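You operate a simulated robot arm through the tools that you are given. There is no shell and no other tool. Be economical: measure what you need, move in short steps, check, and stop when the job is done.

You run a simulated two-armed robot. Do the job below in one go: nothing can be reset, and whatever is moved stays where it is left.

TASK
Take the lid off the wax tin and lay it down on the fitting table.

Only the result counts: the job must be done as asked and must still hold three seconds after the hand-in. Knocking over, shifting, dropping, spilling or breaking anything else fails it. Lids that push on must go on centred and level and be pressed home; caps that screw on are set level and turned clockwise until they are tight.

THE ROBOT
Two 7-joint arms with two-finger parallel grippers on one trunk, on a base that drives. Base frame: it is fixed to the floor where the robot stands at the start and does not move with it; the origin is under the middle of the robot, x ahead of it, y to its left, z up. Readings come in mm, degrees, newtons and seconds.
The left shoulder is at the start at [50, 165, 1180], the right one opposite. With the tool pointing down near the work surface each hand reaches from about 220 to 700 mm from the robot's upright axis, wherever it stands, measured 20 degrees to its own side. Payload 3.91 kg a hand.
The TCP of each hand is the grasp point between the finger pads, 30 mm short of the fingertips. In the tool frame z runs along the fingers and y along their closing line. The gripper opens to 110 mm. The fingers are 20 mm wide and 10 mm thick; the gripper's body (48 by 112 mm) begins 55 mm behind the TCP.
Orientation is told as [roll, pitch, yaw] about the base's x, y, z axes, in that order, counted from this pose: with the fingers straight down and closing along the base's y, the tool's x points along the base's -x, its y along +y and its z along -z.

THE INTERFACE
- The arms move only by the tool nudge_tool. It takes "left_moves", "right_moves" or both (then of equal length, played together; a hand with none holds still); each is a list of rows, each a list of 3 entries, a list of its own where there are three numbers: the shift along the base's x, y, z in units of 100 mm (1.0 is 100 mm), then the turn, a rotation vector about the base's x, y, z in units of 45 degrees (1.0 is 45 degrees), then the opening, from 0 (shut) to 1 (fully open). In form: [[[x, y, z], [ax, ay, az], grip], ...]. A call has 1 to 12 rows; each row is the pose to reach, as a shift and turn from the pose commanded when the call began. A call with a number of a shift or a turn outside -1 to 1 is refused whole. Rows are played at 5 a second. More than 50 mm and 8.6 degrees between two rows, or a gripper value outside its range, and nothing of the call is played. A pose out of reach is approached as far as the arm can. The call stops where the force on the tool passes 40 N (or 10 N more than at its start, if that is more) or the arm is blocked; 0.2 s more then pass. The fingers move at their own pace (about 45 mm/s each) and stop on an object; they squeeze with about 30 N. The grip force told is the motor's: it shows also when the fingers shut on nothing. Time passes only in rows, and 0.2 s behind the last, so rows that repeat a pose let the fingers close. The reply holds the time, the measured pose of the TCP, the force on the tool along the base axes, the opening and the grip force, in the units named above and with some noise, with the torque about the TCP (base axes, N m) and any sound that the robot's microphone picked up, and new pictures: "show" is both (left out), scene, wrist or none (wrist: the cameras of the hands that moved).
- Cameras (640 x 400 px; columns grow to the right, rows downward): "scene" is now at [121.9, 6.3, 1361.9]; the picture's right is [0.08, -1.00, 0.00], its down [-0.46, -0.04, -0.89] and it looks along [0.88, 0.07, -0.46] (base axes); focal length 278 px, centre (320, 200). "left" rides on the left gripper at [73, -17, -103] in its tool frame; the picture's right is [0.23, 0.97, 0.00], its down [-0.76, 0.18, -0.62] and it looks along [-0.61, 0.14, 0.78] (tool axes); focal length 222 px, centre (320, 200). "right" rides on the right gripper at [72, 17, -103] in its tool frame; the picture's right is [-0.23, 0.97, 0.00], its down [-0.76, -0.18, -0.62] and it looks along [-0.61, -0.14, 0.78] (tool axes); focal length 222 px, centre (320, 200). There is no depth. A picture from a camera that has moved, and an enlarged one, comes with that camera's place and axes in the base frame and with its lens.
- slide_trunk(by): slides the trunk up (or, below 0, down) by that many mm; the arms and the scene camera ride with it, the base frame stays. It gives what a move gives, with no picture.
- base_move(legs): drives the robot by 1 to 6 legs, each [ahead, left, turn to the left] in mm, mm and degrees, along the robot's own axes; the way and the turn of a leg run together, so that a leg with both is an arc; at most 1500 mm and 180 degrees a leg. The arms and the cameras ride along, it lands a little off, and it stops where it bumps. It gives what a move gives, and a new picture of the scene camera.
- head_to(pan, tilt): turns the head with the scene camera to pan (to the left, within 80 degrees either way) and tilt (down, from -29 to 69), counted from straight ahead of the robot. It gives what a move gives, and a new picture of the scene camera.
- enlarge(camera, box): a new picture of the part [left, top, right, bottom] of that camera's present view, enlarged. It takes no simulated time.
- hand_in(): hands the job in; it is judged then, once.

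Go step by step. Nothing tells you exact positions but the pictures and the camera data: compare them with the known pose of the tool, close in by small moves and look again before you grip or let go. The budget is 120 turns and 260 pictures, counting those below and the enlarged ones. Unless the task says otherwise, let go and move clear before handing in, and close with one line.

The tools are called after "Request:" as name(argument=value, ...) on one line, values as JSON. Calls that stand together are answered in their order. nudge_tool: Moves the arms, as the interface text tells. Its arguments: {"type":"object","properties":{"left_moves":{"type":"array","items":{"type":"array"}},"right_moves":{"type":"array","items":{"type":"array"}},"show":{"type":"string","enum":["both","scene","wrist","none"]}},"required":[]} The other tools are called the same way: slide_trunk (by) slides the trunk up or down; base_move (legs) drives the base; head_to (pan, tilt) turns the head that bears the scene camera; enlarge (camera, box) takes an enlarged picture of a part of a camera's view; hand_in () hands the job in.

At the start:

```text
time_s: 0.0
left_position: [413.4, 243.0, 1168.2]
left_orientation: [-0.2, 0.0, 0.1]
left_force: [-0.6, 1.1, 0.8]
left_wrist_torque: [-0.04, 0.02, 0.01]
left_gripper_width: 109.9
left_finger_force: 0.0
right_position: [404.2, -100.8, 1134.4]
right_orientation: [0.0, 0.0, -0.1]
right_force: [0.7, 0.7, 0.6]
right_wrist_torque: [-0.01, -0.01, 0.01]
right_gripper_width: 109.9
right_finger_force: 0.0
trunk travel left (down, up): [-400.0, 103.0]
robot x, y, heading: [-1.9, 0.7, 0.2]
head pan, tilt: [4.7, 27.6]
```

scene: 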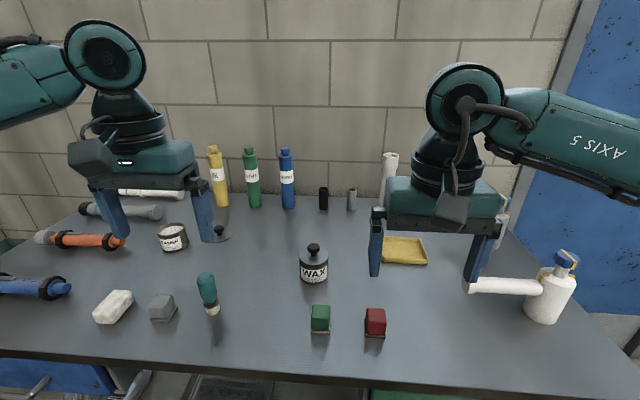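
right: 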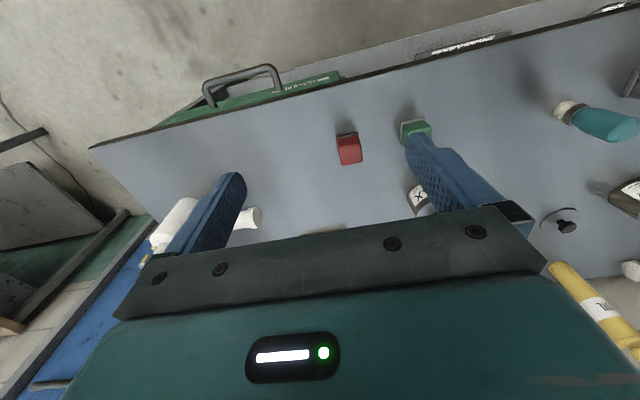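
left: 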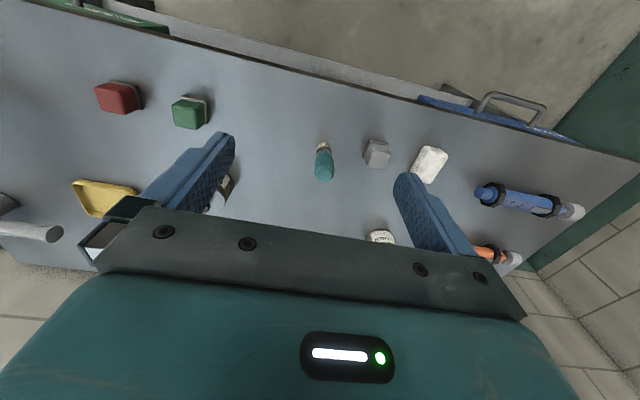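

The wax tin stands near the middle of the table, with a knobbed dark lid. I'll enlarge it to measure it.

Request:
enlarge(camera="scene", box=[260, 220, 370, 300])

Request:
enlarge(camera="scene", box=[140, 180, 260, 260])

```text
5.00 times, centred on (315, 260) of scene
camera zoom: at [121.9, 6.3, 1361.9], right [0.08, -1.0, 0.0], down [-0.46, -0.04, -0.89], along [0.88, 0.07, -0.46], focal length 1391 px, centre (345, -100)
```

zoom: 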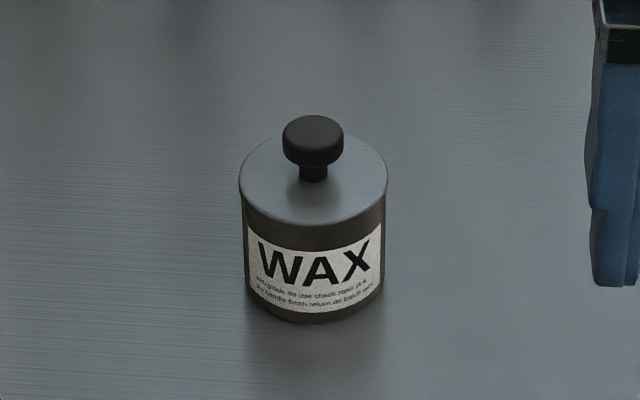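

```text
5.00 times, centred on (200, 220) of scene
camera zoom: at [121.9, 6.3, 1361.9], right [0.08, -1.0, 0.0], down [-0.46, -0.04, -0.89], along [0.88, 0.07, -0.46], focal length 1391 px, centre (920, 100)
```

zoom: 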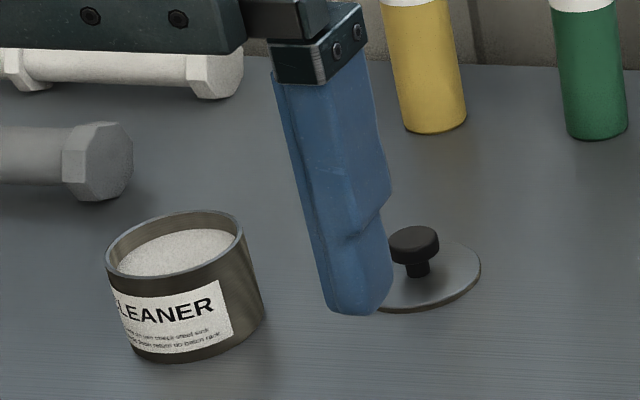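

The tin is about (665, 65), 70 mm wide, with its lid top near z=920 and the knob from about 930 to 950. I'll move the right hand aside and bring the left hand toward it, staying high.

Request:
nudge_tool(left_moves=[[[0.4, -0.25, 0], [0, 0, 0], 1], [[0.7, -0.55, 0], [0, 0, 0], 1], [[1, -0.9, 0], [0, 0, 0], 1], [[1, -0.9, 0], [0, 0, 0], 1]], right_moves=[[[0, -0.3, 0], [0, 0, 0], 1], [[0, -0.6, 0], [0, 0, 0], 1], [[0, -1, 0], [0, 0, 0], 1], [[0, -1, 0], [0, 0, 0], 1]], show="none")

Request:
nudge_tool(left_moves=[[[0.3, -0.25, 0], [0, 0, 0], 1], [[0.6, -0.55, -0.2], [0, 0, 0], 1], [[0.9, -0.88, -0.4], [0, 0, 0], 0.7], [[0.9, -0.88, -0.7], [0, 0, 0], 0.7], [[0.9, -0.88, -0.7], [0, 0, 0], 0.7]])

```text
time_s: 1.0
left_position: [513.3, 155.9, 1167.3]
left_orientation: [-0.1, 0.1, 0.1]
left_force: [0.0, 0.2, -0.4]
left_wrist_torque: [0.0, -0.03, 0.0]
left_gripper_width: 109.7
left_finger_force: 0.0
right_position: [404.0, -200.9, 1134.2]
right_orientation: [0.0, 0.0, 0.0]
right_force: [-1.0, 0.3, 0.2]
right_wrist_torque: [-0.03, -0.03, -0.03]
right_gripper_width: 110.0
right_finger_force: 0.0
trunk travel left (down, up): [-400.0, 103.0]
robot x, y, heading: [0.5, -0.4, -0.0]
head pan, tilt: [4.7, 27.6]
```

```text
time_s: 2.2
left_position: [602.1, 62.5, 1096.9]
left_orientation: [0.1, 0.1, 0.0]
left_force: [0.8, -0.2, 0.5]
left_wrist_torque: [0.02, 0.01, 0.01]
left_gripper_width: 77.3
left_finger_force: 0.0
right_position: [404.7, -201.8, 1132.8]
right_orientation: [0.1, 0.0, -0.1]
right_force: [-0.1, -0.6, 0.3]
right_wrist_torque: [-0.05, 0.02, -0.02]
right_gripper_width: 110.2
right_finger_force: 0.0
trunk travel left (down, up): [-400.0, 103.0]
robot x, y, heading: [-0.5, 3.0, 0.0]
head pan, tilt: [4.7, 27.6]
camera scene: at [121.7, 5.8, 1361.9], right [0.08, -1.0, 0.0], down [-0.46, -0.04, -0.89], along [0.88, 0.07, -0.46], focal length 278 px, centre (320, 200)
camera left: at [531.1, 47.3, 1200.8], right [-0.23, 0.97, 0.0], down [0.76, 0.18, 0.62], along [0.61, 0.14, -0.78], focal length 222 px, centre (320, 200)
```

scene: 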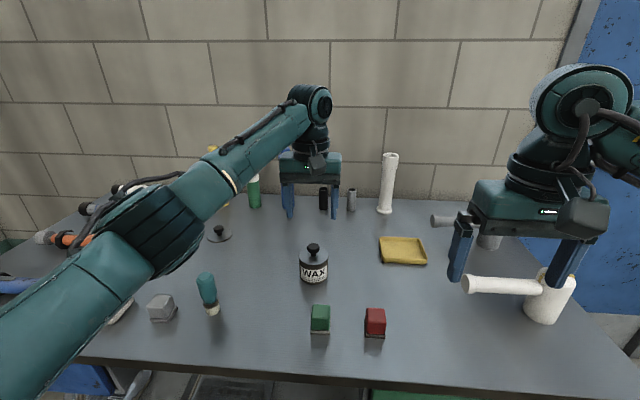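
left: 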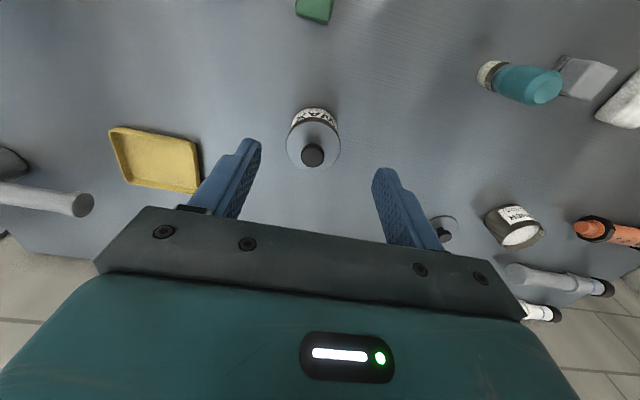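

The wrist camera puts the knob at about (658, 67). I'll go above it and down to just over the knob, then look again.

Request:
nudge_tool(left_moves=[[[0.3, 0.05, 0], [0, 0, 0], 0.6], [[0.56, 0.05, -0.2], [0, 0, 0], 0.6], [[0.56, 0.05, -0.6], [0, 0, 0], 0.6], [[0.56, 0.05, -0.95], [0, 0, 0], 0.6], [[0.56, 0.05, -0.95], [0, 0, 0], 0.6]])

Request:
enlarge(camera="scene", box=[260, 200, 370, 280])

Request:
enlarge(camera="left", box=[220, 100, 420, 260])

```text
time_s: 3.4
left_position: [642.5, 83.0, 1003.1]
left_orientation: [0.0, -0.1, 0.1]
left_force: [-0.1, -1.3, 0.2]
left_wrist_torque: [-0.02, -0.04, -0.05]
left_gripper_width: 65.8
left_finger_force: 0.1
left hand out of reach, approached as far as the arm can: row 1, 2, 3, 4, 5
right_position: [403.8, -202.6, 1133.9]
right_orientation: [0.0, 0.0, -0.1]
right_force: [-0.6, -0.2, 0.2]
right_wrist_torque: [-0.03, -0.03, -0.01]
right_gripper_width: 110.3
right_finger_force: 0.1
trunk travel left (down, up): [-400.0, 103.0]
robot x, y, heading: [1.3, 3.5, 0.0]
head pan, tilt: [4.7, 27.6]
camera scene: at [121.8, 6.2, 1361.9], right [0.08, -1.0, 0.0], down [-0.46, -0.04, -0.89], along [0.88, 0.07, -0.46], focal length 278 px, centre (320, 200)
camera left: at [571.1, 66.6, 1107.5], right [-0.23, 0.97, 0.0], down [0.76, 0.18, 0.62], along [0.61, 0.14, -0.78], focal length 222 px, centre (320, 200)
```

scene: 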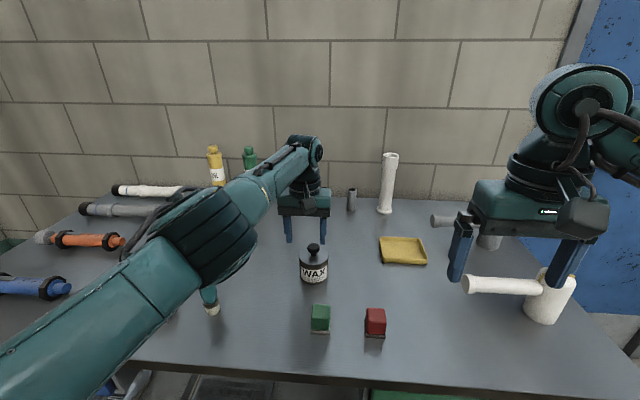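
left: 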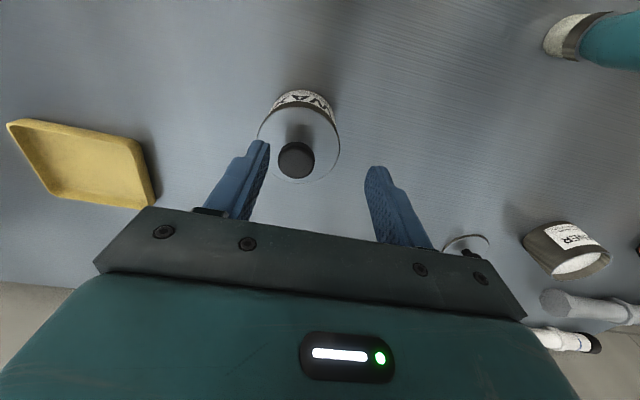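

```text
5.00 times, centred on (315, 240) of scene
camera zoom: at [121.8, 6.2, 1361.9], right [0.08, -1.0, 0.0], down [-0.46, -0.04, -0.89], along [0.88, 0.07, -0.46], focal length 1391 px, centre (345, 0)
```

zoom: 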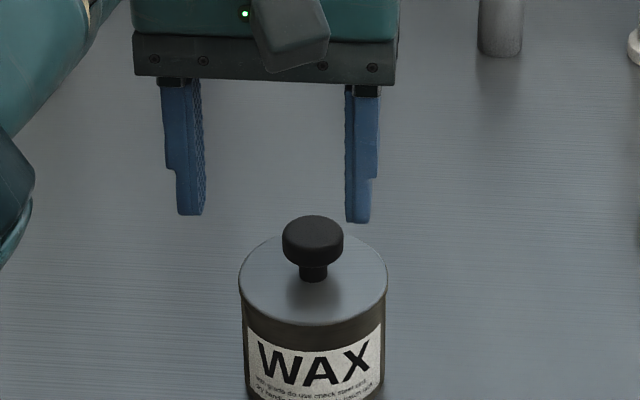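

```text
2.50 times, centred on (320, 180) of left
camera zoom: at [571.1, 66.6, 1107.5], right [-0.23, 0.97, 0.0], down [0.76, 0.18, 0.62], along [0.61, 0.14, -0.78], focal length 555 px, centre (320, 250)
```

zoom: 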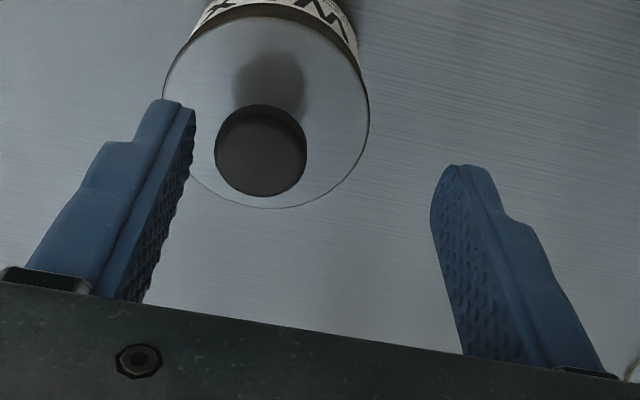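

The left arm falls about 20 mm short, so I'll lift it clear and drive the base ahead a little.

Request:
nudge_tool(left_moves=[[[0, 0, 0.4], [0, 0, 0], 0.6], [[-0.3, 0, 0.7], [0, 0, 0], 0.6], [[-0.6, 0, 0.9], [0, 0, 0], 0.6], [[-0.6, 0, 0.9], [0, 0, 0], 0.6]], show="none")

Request:
base_move(legs=[[70, 0, 0]])

```text
time_s: 4.4
left_position: [628.9, 74.3, 1102.9]
left_orientation: [-0.1, 0.2, 0.1]
left_force: [-0.5, 0.5, 0.3]
left_wrist_torque: [-0.03, -0.01, 0.03]
left_gripper_width: 65.8
left_finger_force: 0.0
left hand out of reach, approached as far as the arm can: row 2, 3, 4
right_position: [403.9, -202.0, 1132.7]
right_orientation: [0.0, 0.0, -0.1]
right_force: [0.2, -0.2, 0.4]
right_wrist_torque: [0.02, 0.01, 0.01]
right_gripper_width: 110.1
right_finger_force: 0.0
trunk travel left (down, up): [-400.0, 103.0]
robot x, y, heading: [1.5, -4.8, 0.0]
head pan, tilt: [4.7, 27.6]
```

```text
time_s: 5.4
left_position: [699.1, 74.3, 1103.0]
left_orientation: [0.0, 0.1, 0.1]
left_force: [-1.1, 0.1, 0.1]
left_wrist_torque: [0.03, 0.02, 0.02]
left_gripper_width: 66.0
left_finger_force: 0.0
right_position: [474.9, -201.5, 1133.3]
right_orientation: [0.0, 0.0, 0.0]
right_force: [0.1, -0.1, -0.2]
right_wrist_torque: [0.02, -0.03, 0.03]
right_gripper_width: 109.8
right_finger_force: 0.0
trunk travel left (down, up): [-400.0, 103.0]
robot x, y, heading: [67.9, 0.1, -0.2]
head pan, tilt: [4.7, 27.6]
camera scene: at [192.4, 6.4, 1361.8], right [0.08, -1.0, 0.0], down [-0.46, -0.04, -0.89], along [0.88, 0.07, -0.46], focal length 278 px, centre (320, 200)
```

scene: 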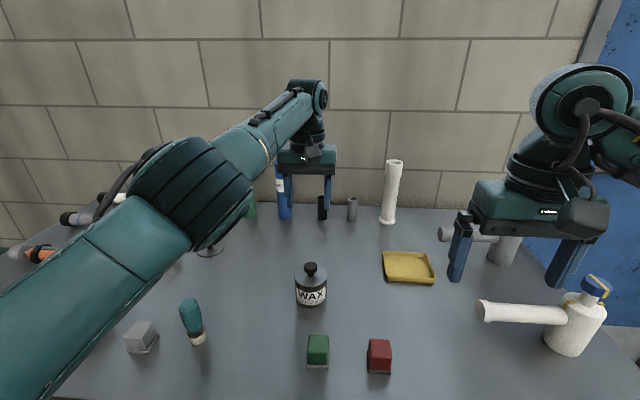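

The base moved fine. I'll bring the hand to above the knob.

Request:
nudge_tool(left_moves=[[[-0.3, -0.08, 0], [0, 0, 0], 0.6], [[-0.41, -0.08, 0], [0, 0, 0], 0.6], [[-0.41, -0.08, 0], [0, 0, 0], 0.6]], show="wrist")

```text
time_s: 6.2
left_position: [692.3, 58.0, 1110.8]
left_orientation: [0.0, 0.2, 0.1]
left_force: [-0.5, -0.3, 0.5]
left_wrist_torque: [0.03, 0.0, -0.01]
left_gripper_width: 66.0
left_finger_force: 0.1
left hand out of reach, approached as far as the arm can: row 1, 2, 3
right_position: [473.8, -200.9, 1134.3]
right_orientation: [0.0, 0.0, 0.0]
right_force: [0.3, -0.2, 0.4]
right_wrist_torque: [-0.02, 0.02, 0.01]
right_gripper_width: 110.1
right_finger_force: 0.0
trunk travel left (down, up): [-400.0, 103.0]
robot x, y, heading: [66.7, -1.5, 0.2]
head pan, tilt: [4.7, 27.6]
camera left: at [621.2, 41.8, 1215.0], right [-0.23, 0.97, 0.0], down [0.76, 0.18, 0.62], along [0.6, 0.14, -0.78], focal length 222 px, centre (320, 200)
```

left: 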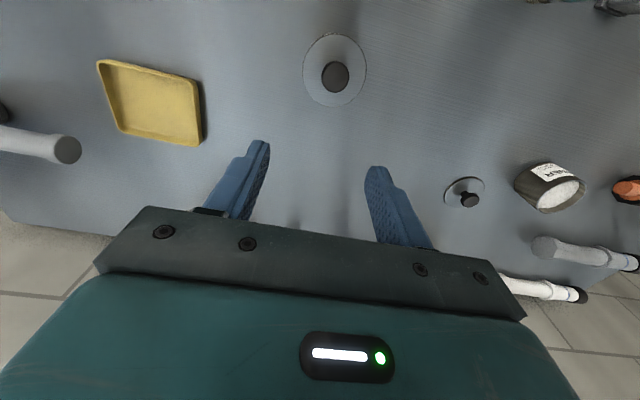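

The arm seems stuck stretched out, so I'll pull it back further and up to see whether it follows.

Request:
nudge_tool(left_moves=[[[-0.3, 0.1, 0], [0, 0, 0], 0.6], [[-0.6, 0.3, 0], [0, 0, 0], 0.6], [[-0.9, 0.6, 0], [0, 0, 0], 0.6], [[-0.9, 0.6, 0], [0, 0, 0], 0.6]], show="scene")

```text
time_s: 7.2
left_position: [694.9, 86.0, 1136.0]
left_orientation: [0.0, 0.2, 0.1]
left_force: [-0.2, 0.1, -0.6]
left_wrist_torque: [0.0, 0.0, -0.02]
left_gripper_width: 66.0
left_finger_force: 0.1
left hand out of reach, approached as far as the arm can: row 1, 2, 3, 4
right_position: [474.8, -200.8, 1132.6]
right_orientation: [0.0, 0.0, 0.0]
right_force: [0.2, -0.1, -0.5]
right_wrist_torque: [-0.03, -0.01, -0.01]
right_gripper_width: 110.3
right_finger_force: 0.0
trunk travel left (down, up): [-400.0, 103.0]
robot x, y, heading: [72.7, 1.5, 0.0]
head pan, tilt: [4.7, 27.6]
camera scene: at [191.4, 6.3, 1361.9], right [0.08, -1.0, 0.0], down [-0.46, -0.04, -0.89], along [0.88, 0.07, -0.46], focal length 278 px, centre (320, 200)
```

scene: 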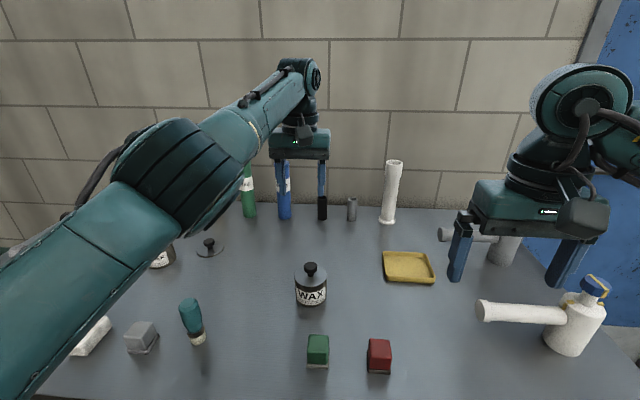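

The elbow is nearly straight and folding slowly. I'll keep pulling the target back toward the starting pose.

Request:
nudge_tool(left_moves=[[[-0.3, 0.3, 0.1], [0, 0, 0], 0.6], [[-0.6, 0.6, 0.2], [0, 0, 0], 0.6], [[-0.9, 0.9, 0.3], [0, 0, 0], 0.6], [[-0.9, 0.9, 0.3], [0, 0, 0], 0.6], [[-0.9, 0.9, 0.3], [0, 0, 0], 0.6], [[-0.9, 0.9, 0.3], [0, 0, 0], 0.6]], show="scene")

```text
time_s: 8.6
left_position: [683.3, 168.1, 1213.2]
left_orientation: [-0.1, 0.3, 0.1]
left_force: [0.1, -0.2, -0.3]
left_wrist_torque: [0.06, 0.02, 0.01]
left_gripper_width: 66.0
left_finger_force: 0.2
left hand out of reach, approached as far as the arm can: row 1, 2, 3, 4, 5, 6
right_position: [474.6, -201.2, 1133.1]
right_orientation: [0.1, 0.0, 0.0]
right_force: [-0.2, 0.2, 1.1]
right_wrist_torque: [0.01, 0.01, 0.02]
right_gripper_width: 110.3
right_finger_force: 0.1
trunk travel left (down, up): [-400.0, 103.0]
robot x, y, heading: [69.9, -3.3, 0.2]
head pan, tilt: [4.7, 27.6]
camera scene: at [191.8, 6.0, 1361.8], right [0.08, -1.0, 0.0], down [-0.46, -0.04, -0.89], along [0.88, 0.07, -0.46], focal length 278 px, centre (320, 200)
```

scene: 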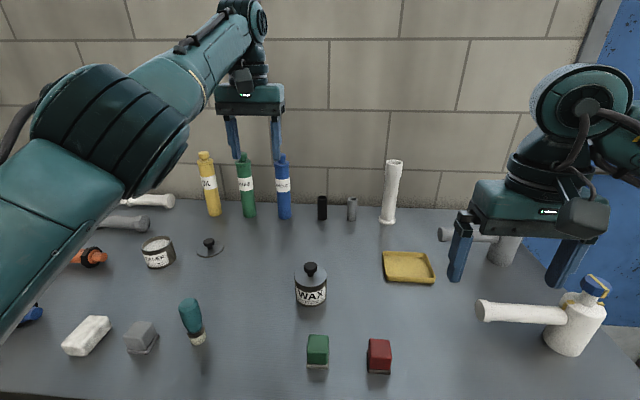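

Height and sideways motion follow, but x doesn't because the elbow is locked straight. I'll try a small tool turn to unlock it.

Request:
nudge_tool(left_moves=[[[0, 0, 0], [0, 0.18, 0], 0.6], [[0, 0, 0], [0, 0.36, 0], 0.6], [[0, 0, 0], [0, 0.54, 0], 0.6], [[0, 0, 0], [0, 0.54, 0], 0.6], [[0, 0, 0], [0, 0.54, 0], 0.6]], show="none")

```text
time_s: 9.8
left_position: [671.4, 148.4, 1188.2]
left_orientation: [-0.5, 6.3, -0.4]
left_force: [0.4, -0.7, -0.2]
left_wrist_torque: [0.02, 0.01, 0.0]
left_gripper_width: 66.0
left_finger_force: 0.0
left hand out of reach, approached as far as the arm can: row 1, 2, 3, 4, 5
right_position: [473.7, -201.9, 1133.1]
right_orientation: [0.1, 0.0, -0.1]
right_force: [0.2, 0.4, 0.1]
right_wrist_torque: [0.01, 0.06, 0.02]
right_gripper_width: 110.2
right_finger_force: 0.1
trunk travel left (down, up): [-400.0, 103.0]
robot x, y, heading: [69.4, -2.2, -0.1]
head pan, tilt: [4.7, 27.6]
```

It responds somewhat. I'll hold the same target for longer to see whether it keeps converging.

Request:
nudge_tool(left_moves=[[[-0.05, 0, 0], [0, 0, 0], 0.6], [[-0.1, 0, 0], [0, 0, 0], 0.6], [[-0.15, 0, 0], [0, 0, 0], 0.6], [[-0.2, 0, 0], [0, 0, 0], 0.6], [[-0.2, 0, 0], [0, 0, 0], 0.6], [[-0.2, 0, 0], [0, 0, 0], 0.6], [[-0.2, 0, 0], [0, 0, 0], 0.6], [[-0.2, 0, 0], [0, 0, 0], 0.6]], show="none")

Request:
nudge_tool(left_moves=[[[-0.05, 0, 0], [0, 0, 0.18], 0.6], [[-0.1, 0, 0], [0, 0, 0.36], 0.6], [[-0.15, 0, 0], [0, 0, 0.5], 0.6], [[-0.2, 0, 0], [0, 0, 0.5], 0.6], [[-0.2, 0, 0], [0, 0, 0.5], 0.6]], show="none")

```text
time_s: 11.6
left_position: [653.0, 148.1, 1187.6]
left_orientation: [-0.5, 6.3, -0.4]
left_force: [0.3, 0.5, -0.2]
left_wrist_torque: [0.04, -0.02, -0.01]
left_gripper_width: 66.0
left_finger_force: 0.1
left hand out of reach, approached as far as the arm can: row 1
right_position: [473.3, -201.3, 1132.9]
right_orientation: [0.0, 0.0, 0.0]
right_force: [0.9, 0.1, 0.0]
right_wrist_torque: [0.05, 0.02, 0.01]
right_gripper_width: 110.0
right_finger_force: 0.0
trunk travel left (down, up): [-400.0, 103.0]
robot x, y, heading: [73.5, 4.4, -0.2]
head pan, tilt: [4.7, 27.6]
```

```text
time_s: 12.8
left_position: [632.4, 148.9, 1187.6]
left_orientation: [-0.6, 6.2, 22.2]
left_force: [0.4, 0.0, -0.1]
left_wrist_torque: [-0.03, -0.01, 0.01]
left_gripper_width: 65.9
left_finger_force: 0.0
right_position: [473.5, -200.8, 1133.7]
right_orientation: [0.0, 0.0, 0.0]
right_force: [-0.8, 0.1, -0.5]
right_wrist_torque: [-0.01, 0.03, 0.01]
right_gripper_width: 109.6
right_finger_force: 0.1
trunk travel left (down, up): [-400.0, 103.0]
robot x, y, heading: [66.2, 0.3, -0.2]
head pan, tilt: [4.7, 27.6]
```

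It's unlocked and following again. I'll square the tool and move back to a comfortable pose.

Request:
nudge_tool(left_moves=[[[-0.25, 0, 0], [0, -0.05, -0.17], 0.6], [[-0.5, 0, 0], [0.01, -0.1, -0.34], 0.6], [[-0.7, 0, 0], [0.03, -0.14, -0.49], 0.6], [[-0.7, 0, 0], [0.03, -0.14, -0.49], 0.6]], show="none")

```text
time_s: 13.8
left_position: [561.4, 148.8, 1186.0]
left_orientation: [-0.3, -0.1, -0.1]
left_force: [-0.6, -0.3, -0.7]
left_wrist_torque: [-0.04, 0.01, 0.0]
left_gripper_width: 66.1
left_finger_force: 0.0
right_position: [474.1, -201.4, 1133.4]
right_orientation: [0.0, 0.0, 0.0]
right_force: [0.1, 0.1, -0.3]
right_wrist_torque: [-0.02, 0.0, 0.03]
right_gripper_width: 110.1
right_finger_force: 0.1
trunk travel left (down, up): [-400.0, 103.0]
robot x, y, heading: [71.2, 2.3, -0.0]
head pan, tilt: [4.7, 27.6]
```

Now I'll approach the spot over the tin, stopping above it.

Request:
nudge_tool(left_moves=[[[0.25, -0.2, -0.25], [0, 0, 0], 0.6], [[0.5, -0.45, -0.5], [0, 0, 0], 0.6], [[0.75, -0.65, -0.8], [0, 0, 0], 0.6], [[0.96, -0.8, -1], [0, 0, 0], 0.6], [[0.96, -0.8, -1], [0, 0, 0], 0.6]], show="wrist")

```text
time_s: 15.0
left_position: [661.2, 66.6, 1085.3]
left_orientation: [-0.4, -0.2, 0.1]
left_force: [0.0, -1.2, -0.1]
left_wrist_torque: [-0.02, 0.01, 0.01]
left_gripper_width: 66.0
left_finger_force: 0.0
right_position: [474.0, -201.3, 1133.9]
right_orientation: [0.1, 0.0, 0.0]
right_force: [0.0, -0.2, 0.5]
right_wrist_torque: [0.02, 0.0, 0.03]
right_gripper_width: 110.1
right_finger_force: 0.0
trunk travel left (down, up): [-400.0, 103.0]
robot x, y, heading: [70.3, -0.4, -0.1]
head pan, tilt: [4.7, 27.6]
camera left: at [588.9, 52.0, 1190.3], right [-0.23, 0.97, -0.01], down [0.76, 0.18, 0.62], along [0.61, 0.14, -0.78], focal length 222 px, centre (320, 200)
```

left: 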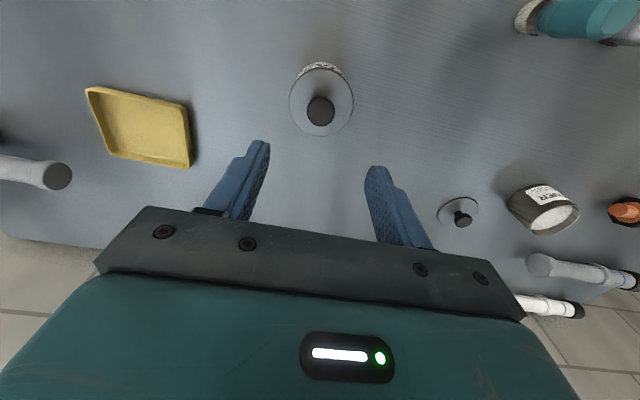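

The knob is computed at (660, 68), right below the hand. I'll descend to just above it and check.

Request:
nudge_tool(left_moves=[[[0, 0.01, -0.4], [0, 0, 0], 0.55], [[0, 0.01, -0.8], [0, 0, 0], 0.55], [[0, 0.01, -0.95], [0, 0, 0], 0.55], [[0, 0.01, -0.95], [0, 0, 0], 0.55]], show="wrist")

Request:
enlarge(camera="scene", box=[255, 220, 365, 300])

```text
time_s: 16.0
left_position: [660.1, 69.8, 992.0]
left_orientation: [-0.3, -0.1, 0.2]
left_force: [0.3, -0.4, 0.1]
left_wrist_torque: [0.0, 0.01, -0.03]
left_gripper_width: 60.7
left_finger_force: 0.2
right_position: [473.8, -201.7, 1133.8]
right_orientation: [0.0, 0.0, -0.1]
right_force: [0.2, -0.8, 0.0]
right_wrist_torque: [0.02, -0.02, 0.02]
right_gripper_width: 110.2
right_finger_force: 0.0
trunk travel left (down, up): [-400.0, 103.0]
robot x, y, heading: [65.0, 2.2, -0.1]
head pan, tilt: [4.7, 27.6]
camera left: at [588.2, 54.3, 1095.6], right [-0.23, 0.97, -0.01], down [0.76, 0.18, 0.62], along [0.61, 0.14, -0.78], focal length 222 px, centre (320, 200)
```

left: 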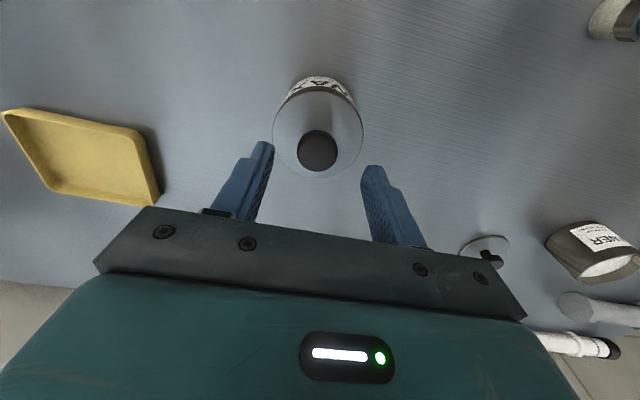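

```text
5.00 times, centred on (310, 260) of scene
camera zoom: at [191.4, 6.4, 1361.9], right [0.08, -1.0, 0.0], down [-0.46, -0.04, -0.89], along [0.88, 0.07, -0.46], focal length 1391 px, centre (370, -100)
```

zoom: 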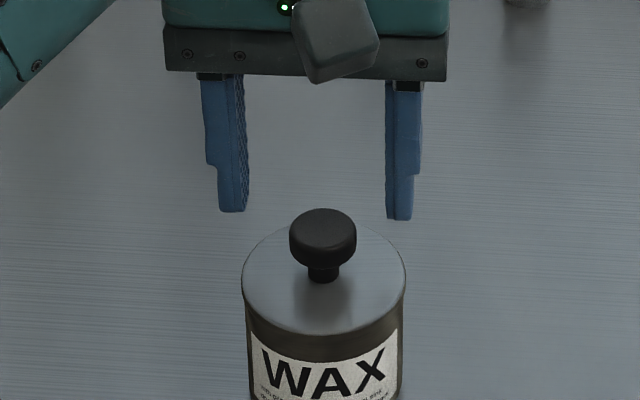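

It is aligned in x and y, with the knob spanning about z 940–956. I'll descend to TCP z≈959 so the tips clear the lid, and close.

Request:
nudge_tool(left_moves=[[[-0.01, -0.01, -0.2], [0, 0, 0], 0.55], [[-0.01, -0.01, -0.33], [0, 0, 0], 0.55], [[-0.01, -0.01, -0.33], [0, 0, 0], 0.4], [[-0.01, -0.01, -0.33], [0, 0, 0], 0.3], [[-0.01, -0.01, -0.33], [0, 0, 0], 0.2], [[-0.01, -0.01, -0.33], [0, 0, 0], 0.1], [[-0.01, -0.01, -0.33], [0, 0, 0], 0.1]], show="wrist")

Request:
enlarge(camera="scene", box=[255, 220, 365, 300])

```text
time_s: 17.6
left_position: [658.5, 69.0, 959.2]
left_orientation: [-0.4, -0.1, 0.1]
left_force: [0.3, -0.1, -0.1]
left_wrist_torque: [0.0, 0.0, -0.01]
left_gripper_width: 28.3
left_finger_force: 30.2
right_position: [473.2, -202.2, 1133.0]
right_orientation: [0.0, 0.0, 0.0]
right_force: [0.6, -0.1, 0.5]
right_wrist_torque: [-0.03, -0.01, -0.03]
right_gripper_width: 110.0
right_finger_force: 0.1
trunk travel left (down, up): [-400.0, 103.0]
robot x, y, heading: [72.5, -1.5, 0.1]
head pan, tilt: [4.7, 27.6]
heard: snap
camera left: at [587.7, 53.3, 1062.8], right [-0.23, 0.97, -0.01], down [0.76, 0.18, 0.62], along [0.61, 0.14, -0.78], focal length 222 px, centre (320, 200)
```

left: 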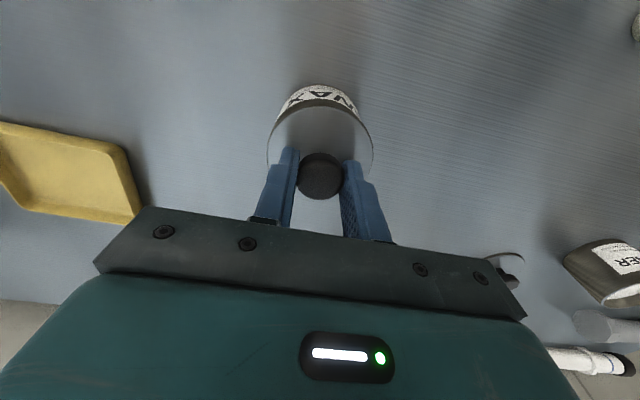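

```text
5.00 times, centred on (310, 260) of scene
camera zoom: at [191.5, 6.5, 1361.9], right [0.08, -1.0, 0.0], down [-0.46, -0.04, -0.89], along [0.88, 0.07, -0.46], focal length 1391 px, centre (370, -100)
```

zoom: 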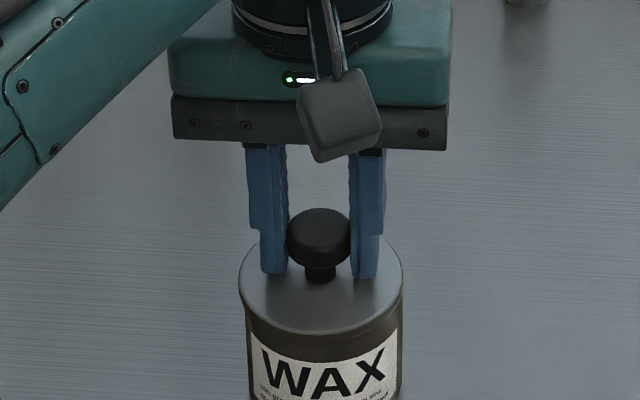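

The knob is gripped at 28 mm, with a snap heard. I'll lift a few mm and check whether the tin stays down.

Request:
nudge_tool(left_moves=[[[0, 0, 0.03], [0, 0, 0], 0.1], [[0, 0, 0.06], [0, 0, 0], 0.1], [[0, 0, 0.1], [0, 0, 0], 0.1], [[0, 0, 0.1], [0, 0, 0], 0.1]], show="none")

Request:
enlarge(camera="scene", box=[255, 230, 365, 310])

```text
time_s: 18.6
left_position: [659.6, 68.6, 968.8]
left_orientation: [-0.4, -0.1, 0.1]
left_force: [0.2, 1.0, -0.6]
left_wrist_torque: [-0.03, 0.01, -0.03]
left_gripper_width: 28.3
left_finger_force: 30.3
right_position: [474.0, -201.3, 1134.8]
right_orientation: [-0.1, 0.0, 0.0]
right_force: [0.2, 0.1, -0.4]
right_wrist_torque: [0.0, 0.01, -0.01]
right_gripper_width: 110.1
right_finger_force: 0.0
trunk travel left (down, up): [-400.0, 103.0]
robot x, y, heading: [64.6, -1.5, 0.3]
head pan, tilt: [4.7, 27.6]
```

```text
5.00 times, centred on (310, 270) of scene
camera zoom: at [191.5, 6.5, 1361.9], right [0.08, -1.0, 0.0], down [-0.46, -0.04, -0.89], along [0.88, 0.07, -0.46], focal length 1391 px, centre (370, -150)
```

zoom: 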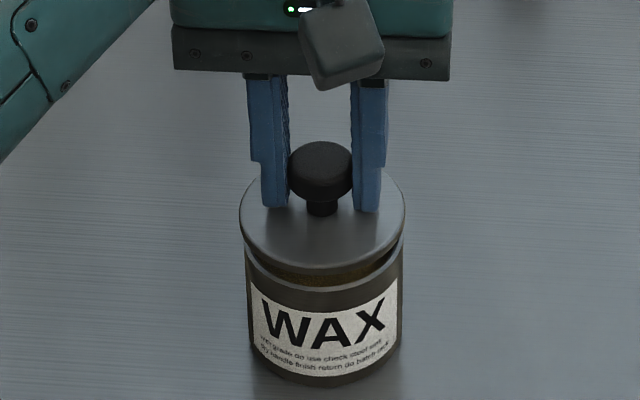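

The lid lifts off and the tin stays put. I'll raise it clear and carry it to the empty patch at about (608, 177).

Request:
nudge_tool(left_moves=[[[0, 0, 0.3], [0, 0, 0], 0.1], [[0, 0, 0.6], [0, 0, 0], 0.1], [[-0.1, 0.25, 0.7], [0, 0, 0], 0.1], [[-0.3, 0.6, 0.7], [0, 0, 0], 0.1], [[-0.4, 0.9, 0.7], [0, 0, 0], 0.1], [[-0.5, 1, 0.7], [0, 0, 0], 0.1], [[-0.5, 1, 0.7], [0, 0, 0], 0.1]])

```text
time_s: 20.2
left_position: [608.6, 168.6, 1037.7]
left_orientation: [-0.4, -0.1, 0.1]
left_force: [0.0, 0.2, -0.7]
left_wrist_torque: [-0.02, 0.01, 0.0]
left_gripper_width: 28.3
left_finger_force: 29.9
right_position: [473.5, -200.9, 1133.7]
right_orientation: [0.0, 0.0, 0.0]
right_force: [-0.3, 0.5, 0.5]
right_wrist_torque: [0.01, 0.01, 0.01]
right_gripper_width: 110.0
right_finger_force: 0.1
trunk travel left (down, up): [-400.0, 103.0]
robot x, y, heading: [68.1, 3.7, -0.2]
head pan, tilt: [4.7, 27.6]
camera scene: at [191.6, 6.4, 1361.9], right [0.08, -1.0, 0.0], down [-0.46, -0.04, -0.89], along [0.88, 0.07, -0.46], focal length 278 px, centre (320, 200)
camera left: at [536.6, 152.7, 1141.8], right [-0.23, 0.97, -0.01], down [0.76, 0.18, 0.62], along [0.61, 0.14, -0.78], focal length 222 px, centre (320, 200)
```

scene: 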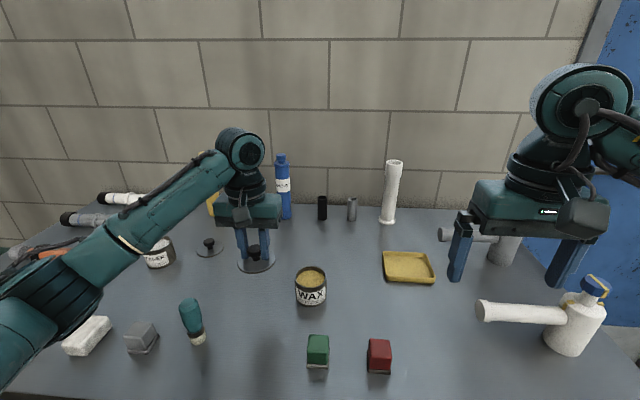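
left: 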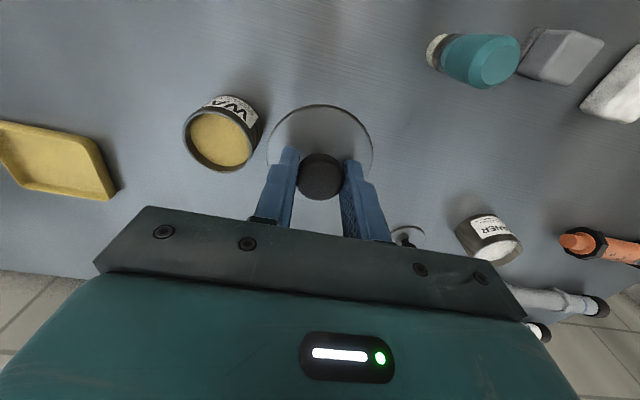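

The patch below is free. I'll descend with a bit more room from the tin.

Request:
nudge_tool(left_moves=[[[0, 0.12, -0.2], [0, 0, 0], 0.1], [[0, 0.15, -0.6], [0, 0, 0], 0.1], [[0, 0.15, -1], [0, 0, 0], 0.1], [[0, 0.15, -1], [0, 0, 0], 0.1]], show="scene")

Request:
enlarge(camera="scene", box=[180, 240, 320, 340])

```text
time_s: 21.2
left_position: [608.4, 184.0, 939.1]
left_orientation: [-0.4, 0.0, 0.0]
left_force: [0.2, -0.1, -0.2]
left_wrist_torque: [-0.02, 0.0, 0.0]
left_gripper_width: 28.3
left_finger_force: 29.4
right_position: [473.2, -201.3, 1133.7]
right_orientation: [0.0, 0.0, -0.1]
right_force: [0.2, -0.2, -0.7]
right_wrist_torque: [0.02, -0.03, -0.02]
right_gripper_width: 110.0
right_finger_force: 0.0
trunk travel left (down, up): [-400.0, 103.0]
robot x, y, heading: [68.7, -1.5, 0.0]
head pan, tilt: [4.7, 27.6]
camera scene: at [191.4, 6.4, 1361.9], right [0.08, -1.0, 0.0], down [-0.46, -0.04, -0.89], along [0.88, 0.07, -0.46], focal length 278 px, centre (320, 200)
```

scene: 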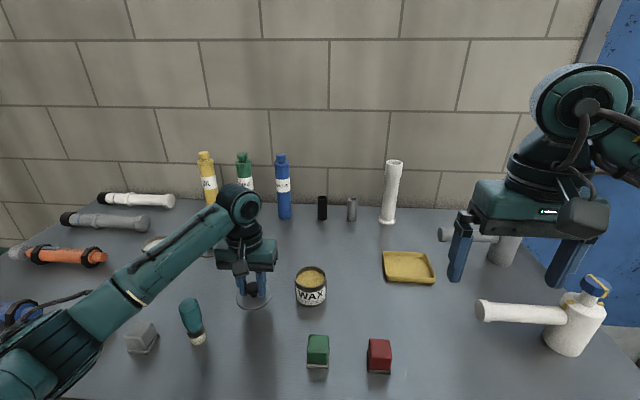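

```text
4.00 times, centred on (250, 290) of scene
camera zoom: at [191.4, 6.4, 1361.9], right [0.08, -1.0, 0.0], down [-0.46, -0.04, -0.89], along [0.88, 0.07, -0.46], focal length 1113 px, centre (600, -160)
```

zoom: 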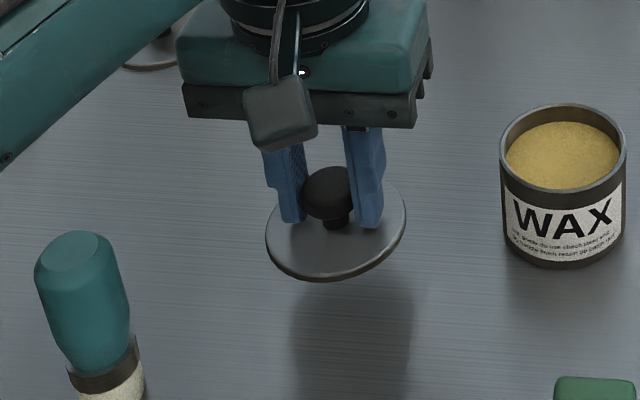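

The lid is about 35 mm above the table. I'll lower it in small steps until it touches.

Request:
nudge_tool(left_moves=[[[0, 0, -0.15], [0, 0, 0], 0.1], [[0, 0, -0.27], [0, 0, 0], 0.1], [[0, 0, -0.31], [0, 0, 0], 0.1], [[0, 0, -0.31], [0, 0, 0], 0.1]], show="none")

Request:
enlarge(camera="scene", box=[180, 240, 320, 340])

```text
time_s: 22.2
left_position: [608.4, 184.3, 907.5]
left_orientation: [-0.4, -0.1, 0.1]
left_force: [0.1, -0.8, 0.5]
left_wrist_torque: [-0.03, -0.02, -0.02]
left_gripper_width: 28.1
left_finger_force: 29.9
right_position: [474.0, -201.4, 1133.2]
right_orientation: [0.0, 0.0, 0.1]
right_force: [0.4, -0.1, -0.7]
right_wrist_torque: [-0.01, 0.04, 0.0]
right_gripper_width: 109.8
right_finger_force: 0.0
trunk travel left (down, up): [-400.0, 103.0]
robot x, y, heading: [68.8, 1.7, 0.0]
head pan, tilt: [4.7, 27.6]
```

```text
4.00 times, centred on (250, 290) of scene
camera zoom: at [191.5, 6.4, 1361.9], right [0.08, -1.0, 0.0], down [-0.46, -0.04, -0.89], along [0.88, 0.07, -0.46], focal length 1113 px, centre (600, -160)
```

zoom: 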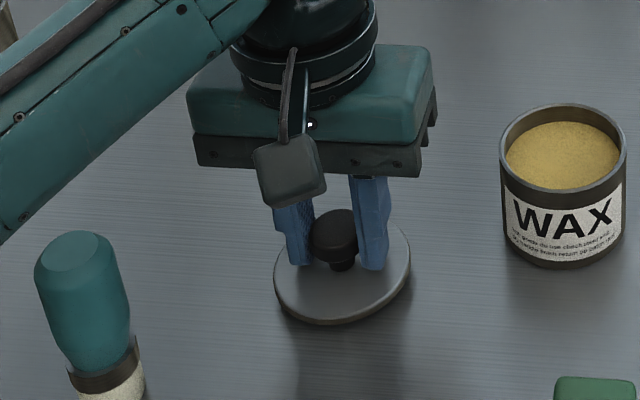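

Request:
nudge_tool(left_moves=[[[0, 0, -0.02], [0, 0, 0], 0.1], [[0, 0, -0.04], [0, 0, 0], 0.1], [[0, 0, -0.06], [0, 0, 0], 0.1], [[0, 0, -0.06], [0, 0, 0], 0.1]], show="none")

Request:
enlarge(camera="scene", box=[210, 260, 300, 330])

```text
time_s: 23.2
left_position: [608.4, 183.3, 901.8]
left_orientation: [-0.4, -0.1, 0.2]
left_force: [0.2, 0.0, -0.4]
left_wrist_torque: [-0.01, 0.01, 0.03]
left_gripper_width: 28.3
left_finger_force: 30.1
right_position: [473.3, -201.2, 1133.3]
right_orientation: [0.1, -0.1, 0.0]
right_force: [1.0, 0.5, -0.2]
right_wrist_torque: [-0.02, 0.01, 0.0]
right_gripper_width: 110.0
right_finger_force: 0.1
trunk travel left (down, up): [-400.0, 103.0]
robot x, y, heading: [67.2, 1.1, 0.0]
head pan, tilt: [4.7, 27.6]
```

```text
5.71 times, centred on (255, 295) of scene
camera zoom: at [191.5, 6.4, 1361.9], right [0.08, -1.0, 0.0], down [-0.46, -0.04, -0.89], along [0.88, 0.07, -0.46], focal length 1590 px, centre (691, -343)
```

zoom: 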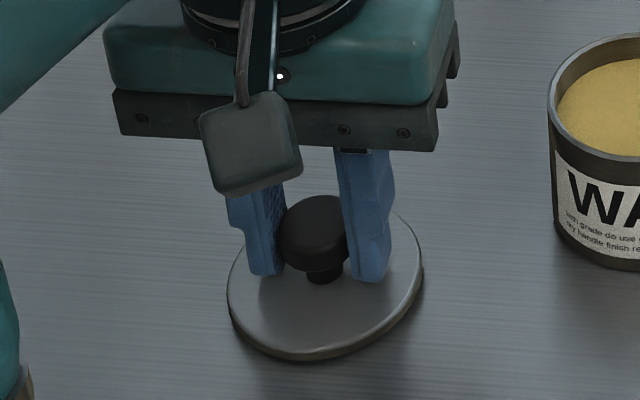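

The lid isn't touching yet, so I'll continue down in 1 mm steps.

Request:
nudge_tool(left_moves=[[[0, 0, -0.01], [0, 0, 0], 0.1], [[0, 0, -0.02], [0, 0, 0], 0.1], [[0, 0, -0.03], [0, 0, 0], 0.1], [[0, 0, -0.03], [0, 0, 0], 0.1]], show="none")

Request:
nudge_tool(left_moves=[[[0, 0, -0.01], [0, 0, 0], 0.1], [[0, 0, -0.02], [0, 0, 0], 0.1], [[0, 0, -0.02], [0, 0, 0], 0.1]], show="none")

Request:
enlarge(camera="scene", box=[210, 260, 300, 330])

```text
time_s: 24.2
left_position: [608.8, 182.9, 898.7]
left_orientation: [-0.4, -0.2, 0.1]
left_force: [-0.2, -0.6, 0.1]
left_wrist_torque: [-0.01, 0.01, -0.03]
left_gripper_width: 28.0
left_finger_force: 29.9
right_position: [474.5, -200.8, 1133.7]
right_orientation: [0.0, 0.0, 0.0]
right_force: [-0.3, -1.1, 0.2]
right_wrist_torque: [-0.03, 0.0, 0.06]
right_gripper_width: 109.9
right_finger_force: 0.1
trunk travel left (down, up): [-400.0, 103.0]
robot x, y, heading: [69.0, 0.2, -0.1]
head pan, tilt: [4.7, 27.6]
```

```text
time_s: 25.0
left_position: [608.9, 183.1, 896.6]
left_orientation: [-0.4, -0.2, 0.2]
left_force: [1.9, 0.7, 6.3]
left_wrist_torque: [0.22, 0.01, -0.11]
left_gripper_width: 28.2
left_finger_force: 29.4
right_position: [472.6, -201.2, 1132.7]
right_orientation: [0.0, 0.0, 0.0]
right_force: [-0.2, -0.1, -0.1]
right_wrist_torque: [0.06, 0.0, -0.01]
right_gripper_width: 110.1
right_finger_force: 0.1
trunk travel left (down, up): [-400.0, 103.0]
robot x, y, heading: [72.9, 2.8, 0.0]
head pan, tilt: [4.7, 27.6]
```

```text
5.71 times, centred on (255, 295) of scene
camera zoom: at [191.1, 6.3, 1362.0], right [0.08, -1.0, 0.0], down [-0.46, -0.04, -0.89], along [0.88, 0.07, -0.46], focal length 1590 px, centre (691, -343)
```

zoom: 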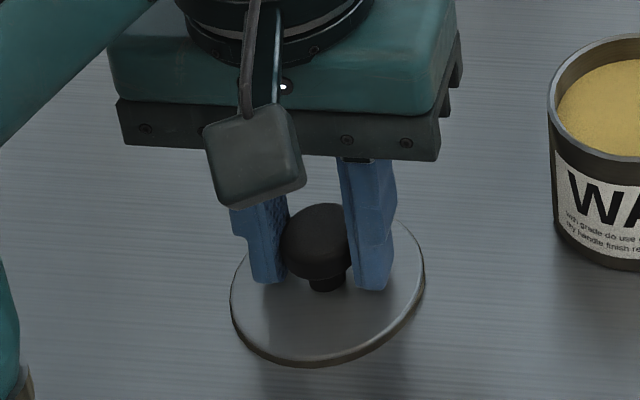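

There is contact at about 6 N. I'll open the fingers, let it settle and rise.

Request:
nudge_tool(left_moves=[[[0, 0, 0], [0, 0, 0], 0.3], [[0, 0, 0], [0, 0, 0], 0.45], [[0, 0, 0], [0, 0, 0], 0.6], [[0, 0, 0], [0, 0, 0], 0.6], [[0, 0, 0.2], [0, 0, 0], 0.6], [[0, 0, 0.6], [0, 0, 0], 0.6], [[0, 0, 1], [0, 0, 0], 0.6], [[0, 0, 1], [0, 0, 0], 0.6]])

Request:
enlarge(camera="scene", box=[180, 240, 340, 340])

```text
time_s: 26.8
left_position: [608.2, 183.0, 996.7]
left_orientation: [-0.3, 0.0, 0.1]
left_force: [-0.1, 0.3, 0.1]
left_wrist_torque: [-0.02, -0.03, 0.0]
left_gripper_width: 65.8
left_finger_force: 0.1
right_position: [474.4, -201.8, 1133.4]
right_orientation: [-0.1, 0.0, 0.0]
right_force: [0.1, 0.5, 0.5]
right_wrist_torque: [0.0, -0.02, 0.04]
right_gripper_width: 110.0
right_finger_force: 0.1
trunk travel left (down, up): [-400.0, 103.0]
robot x, y, heading: [71.9, -0.3, 0.1]
head pan, tilt: [4.7, 27.6]
camera scene: at [191.6, 6.5, 1361.8], right [0.08, -1.0, 0.0], down [-0.46, -0.04, -0.89], along [0.88, 0.07, -0.46], focal length 278 px, centre (320, 200)
camera left: at [536.9, 167.5, 1101.3], right [-0.23, 0.97, -0.01], down [0.76, 0.18, 0.62], along [0.61, 0.14, -0.78], focal length 222 px, centre (320, 200)
```

scene: 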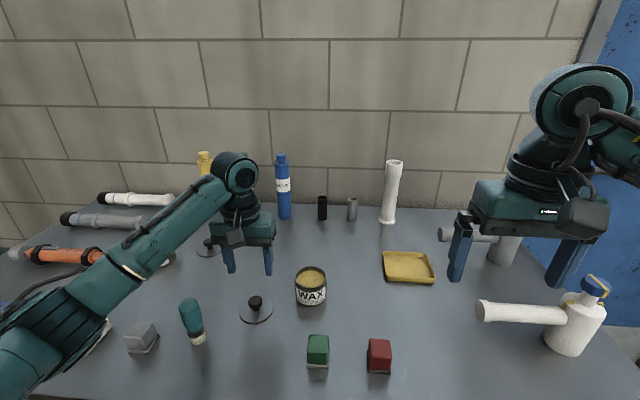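
left: 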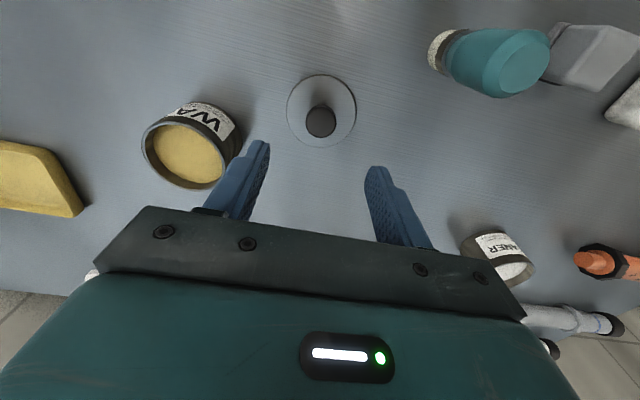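

```text
4.00 times, centred on (260, 290) of scene
camera zoom: at [191.6, 6.5, 1361.8], right [0.08, -1.0, 0.0], down [-0.46, -0.04, -0.89], along [0.88, 0.07, -0.46], focal length 1113 px, centre (560, -160)
```

zoom: 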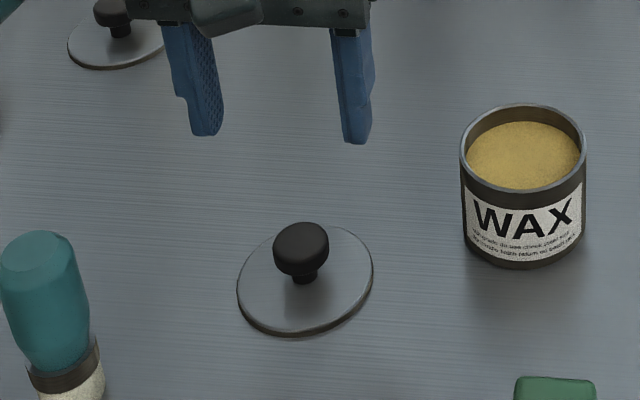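

The lid lies flat on the table, the tin hasn't moved, and the hand is clear, so I'm handing in.

Request:
hand_in()

```text
The job is handed in.
```

The wax tin's lid is off and lying flat on the fitting table beside the tin, nothing else was moved, and the job is handed in.
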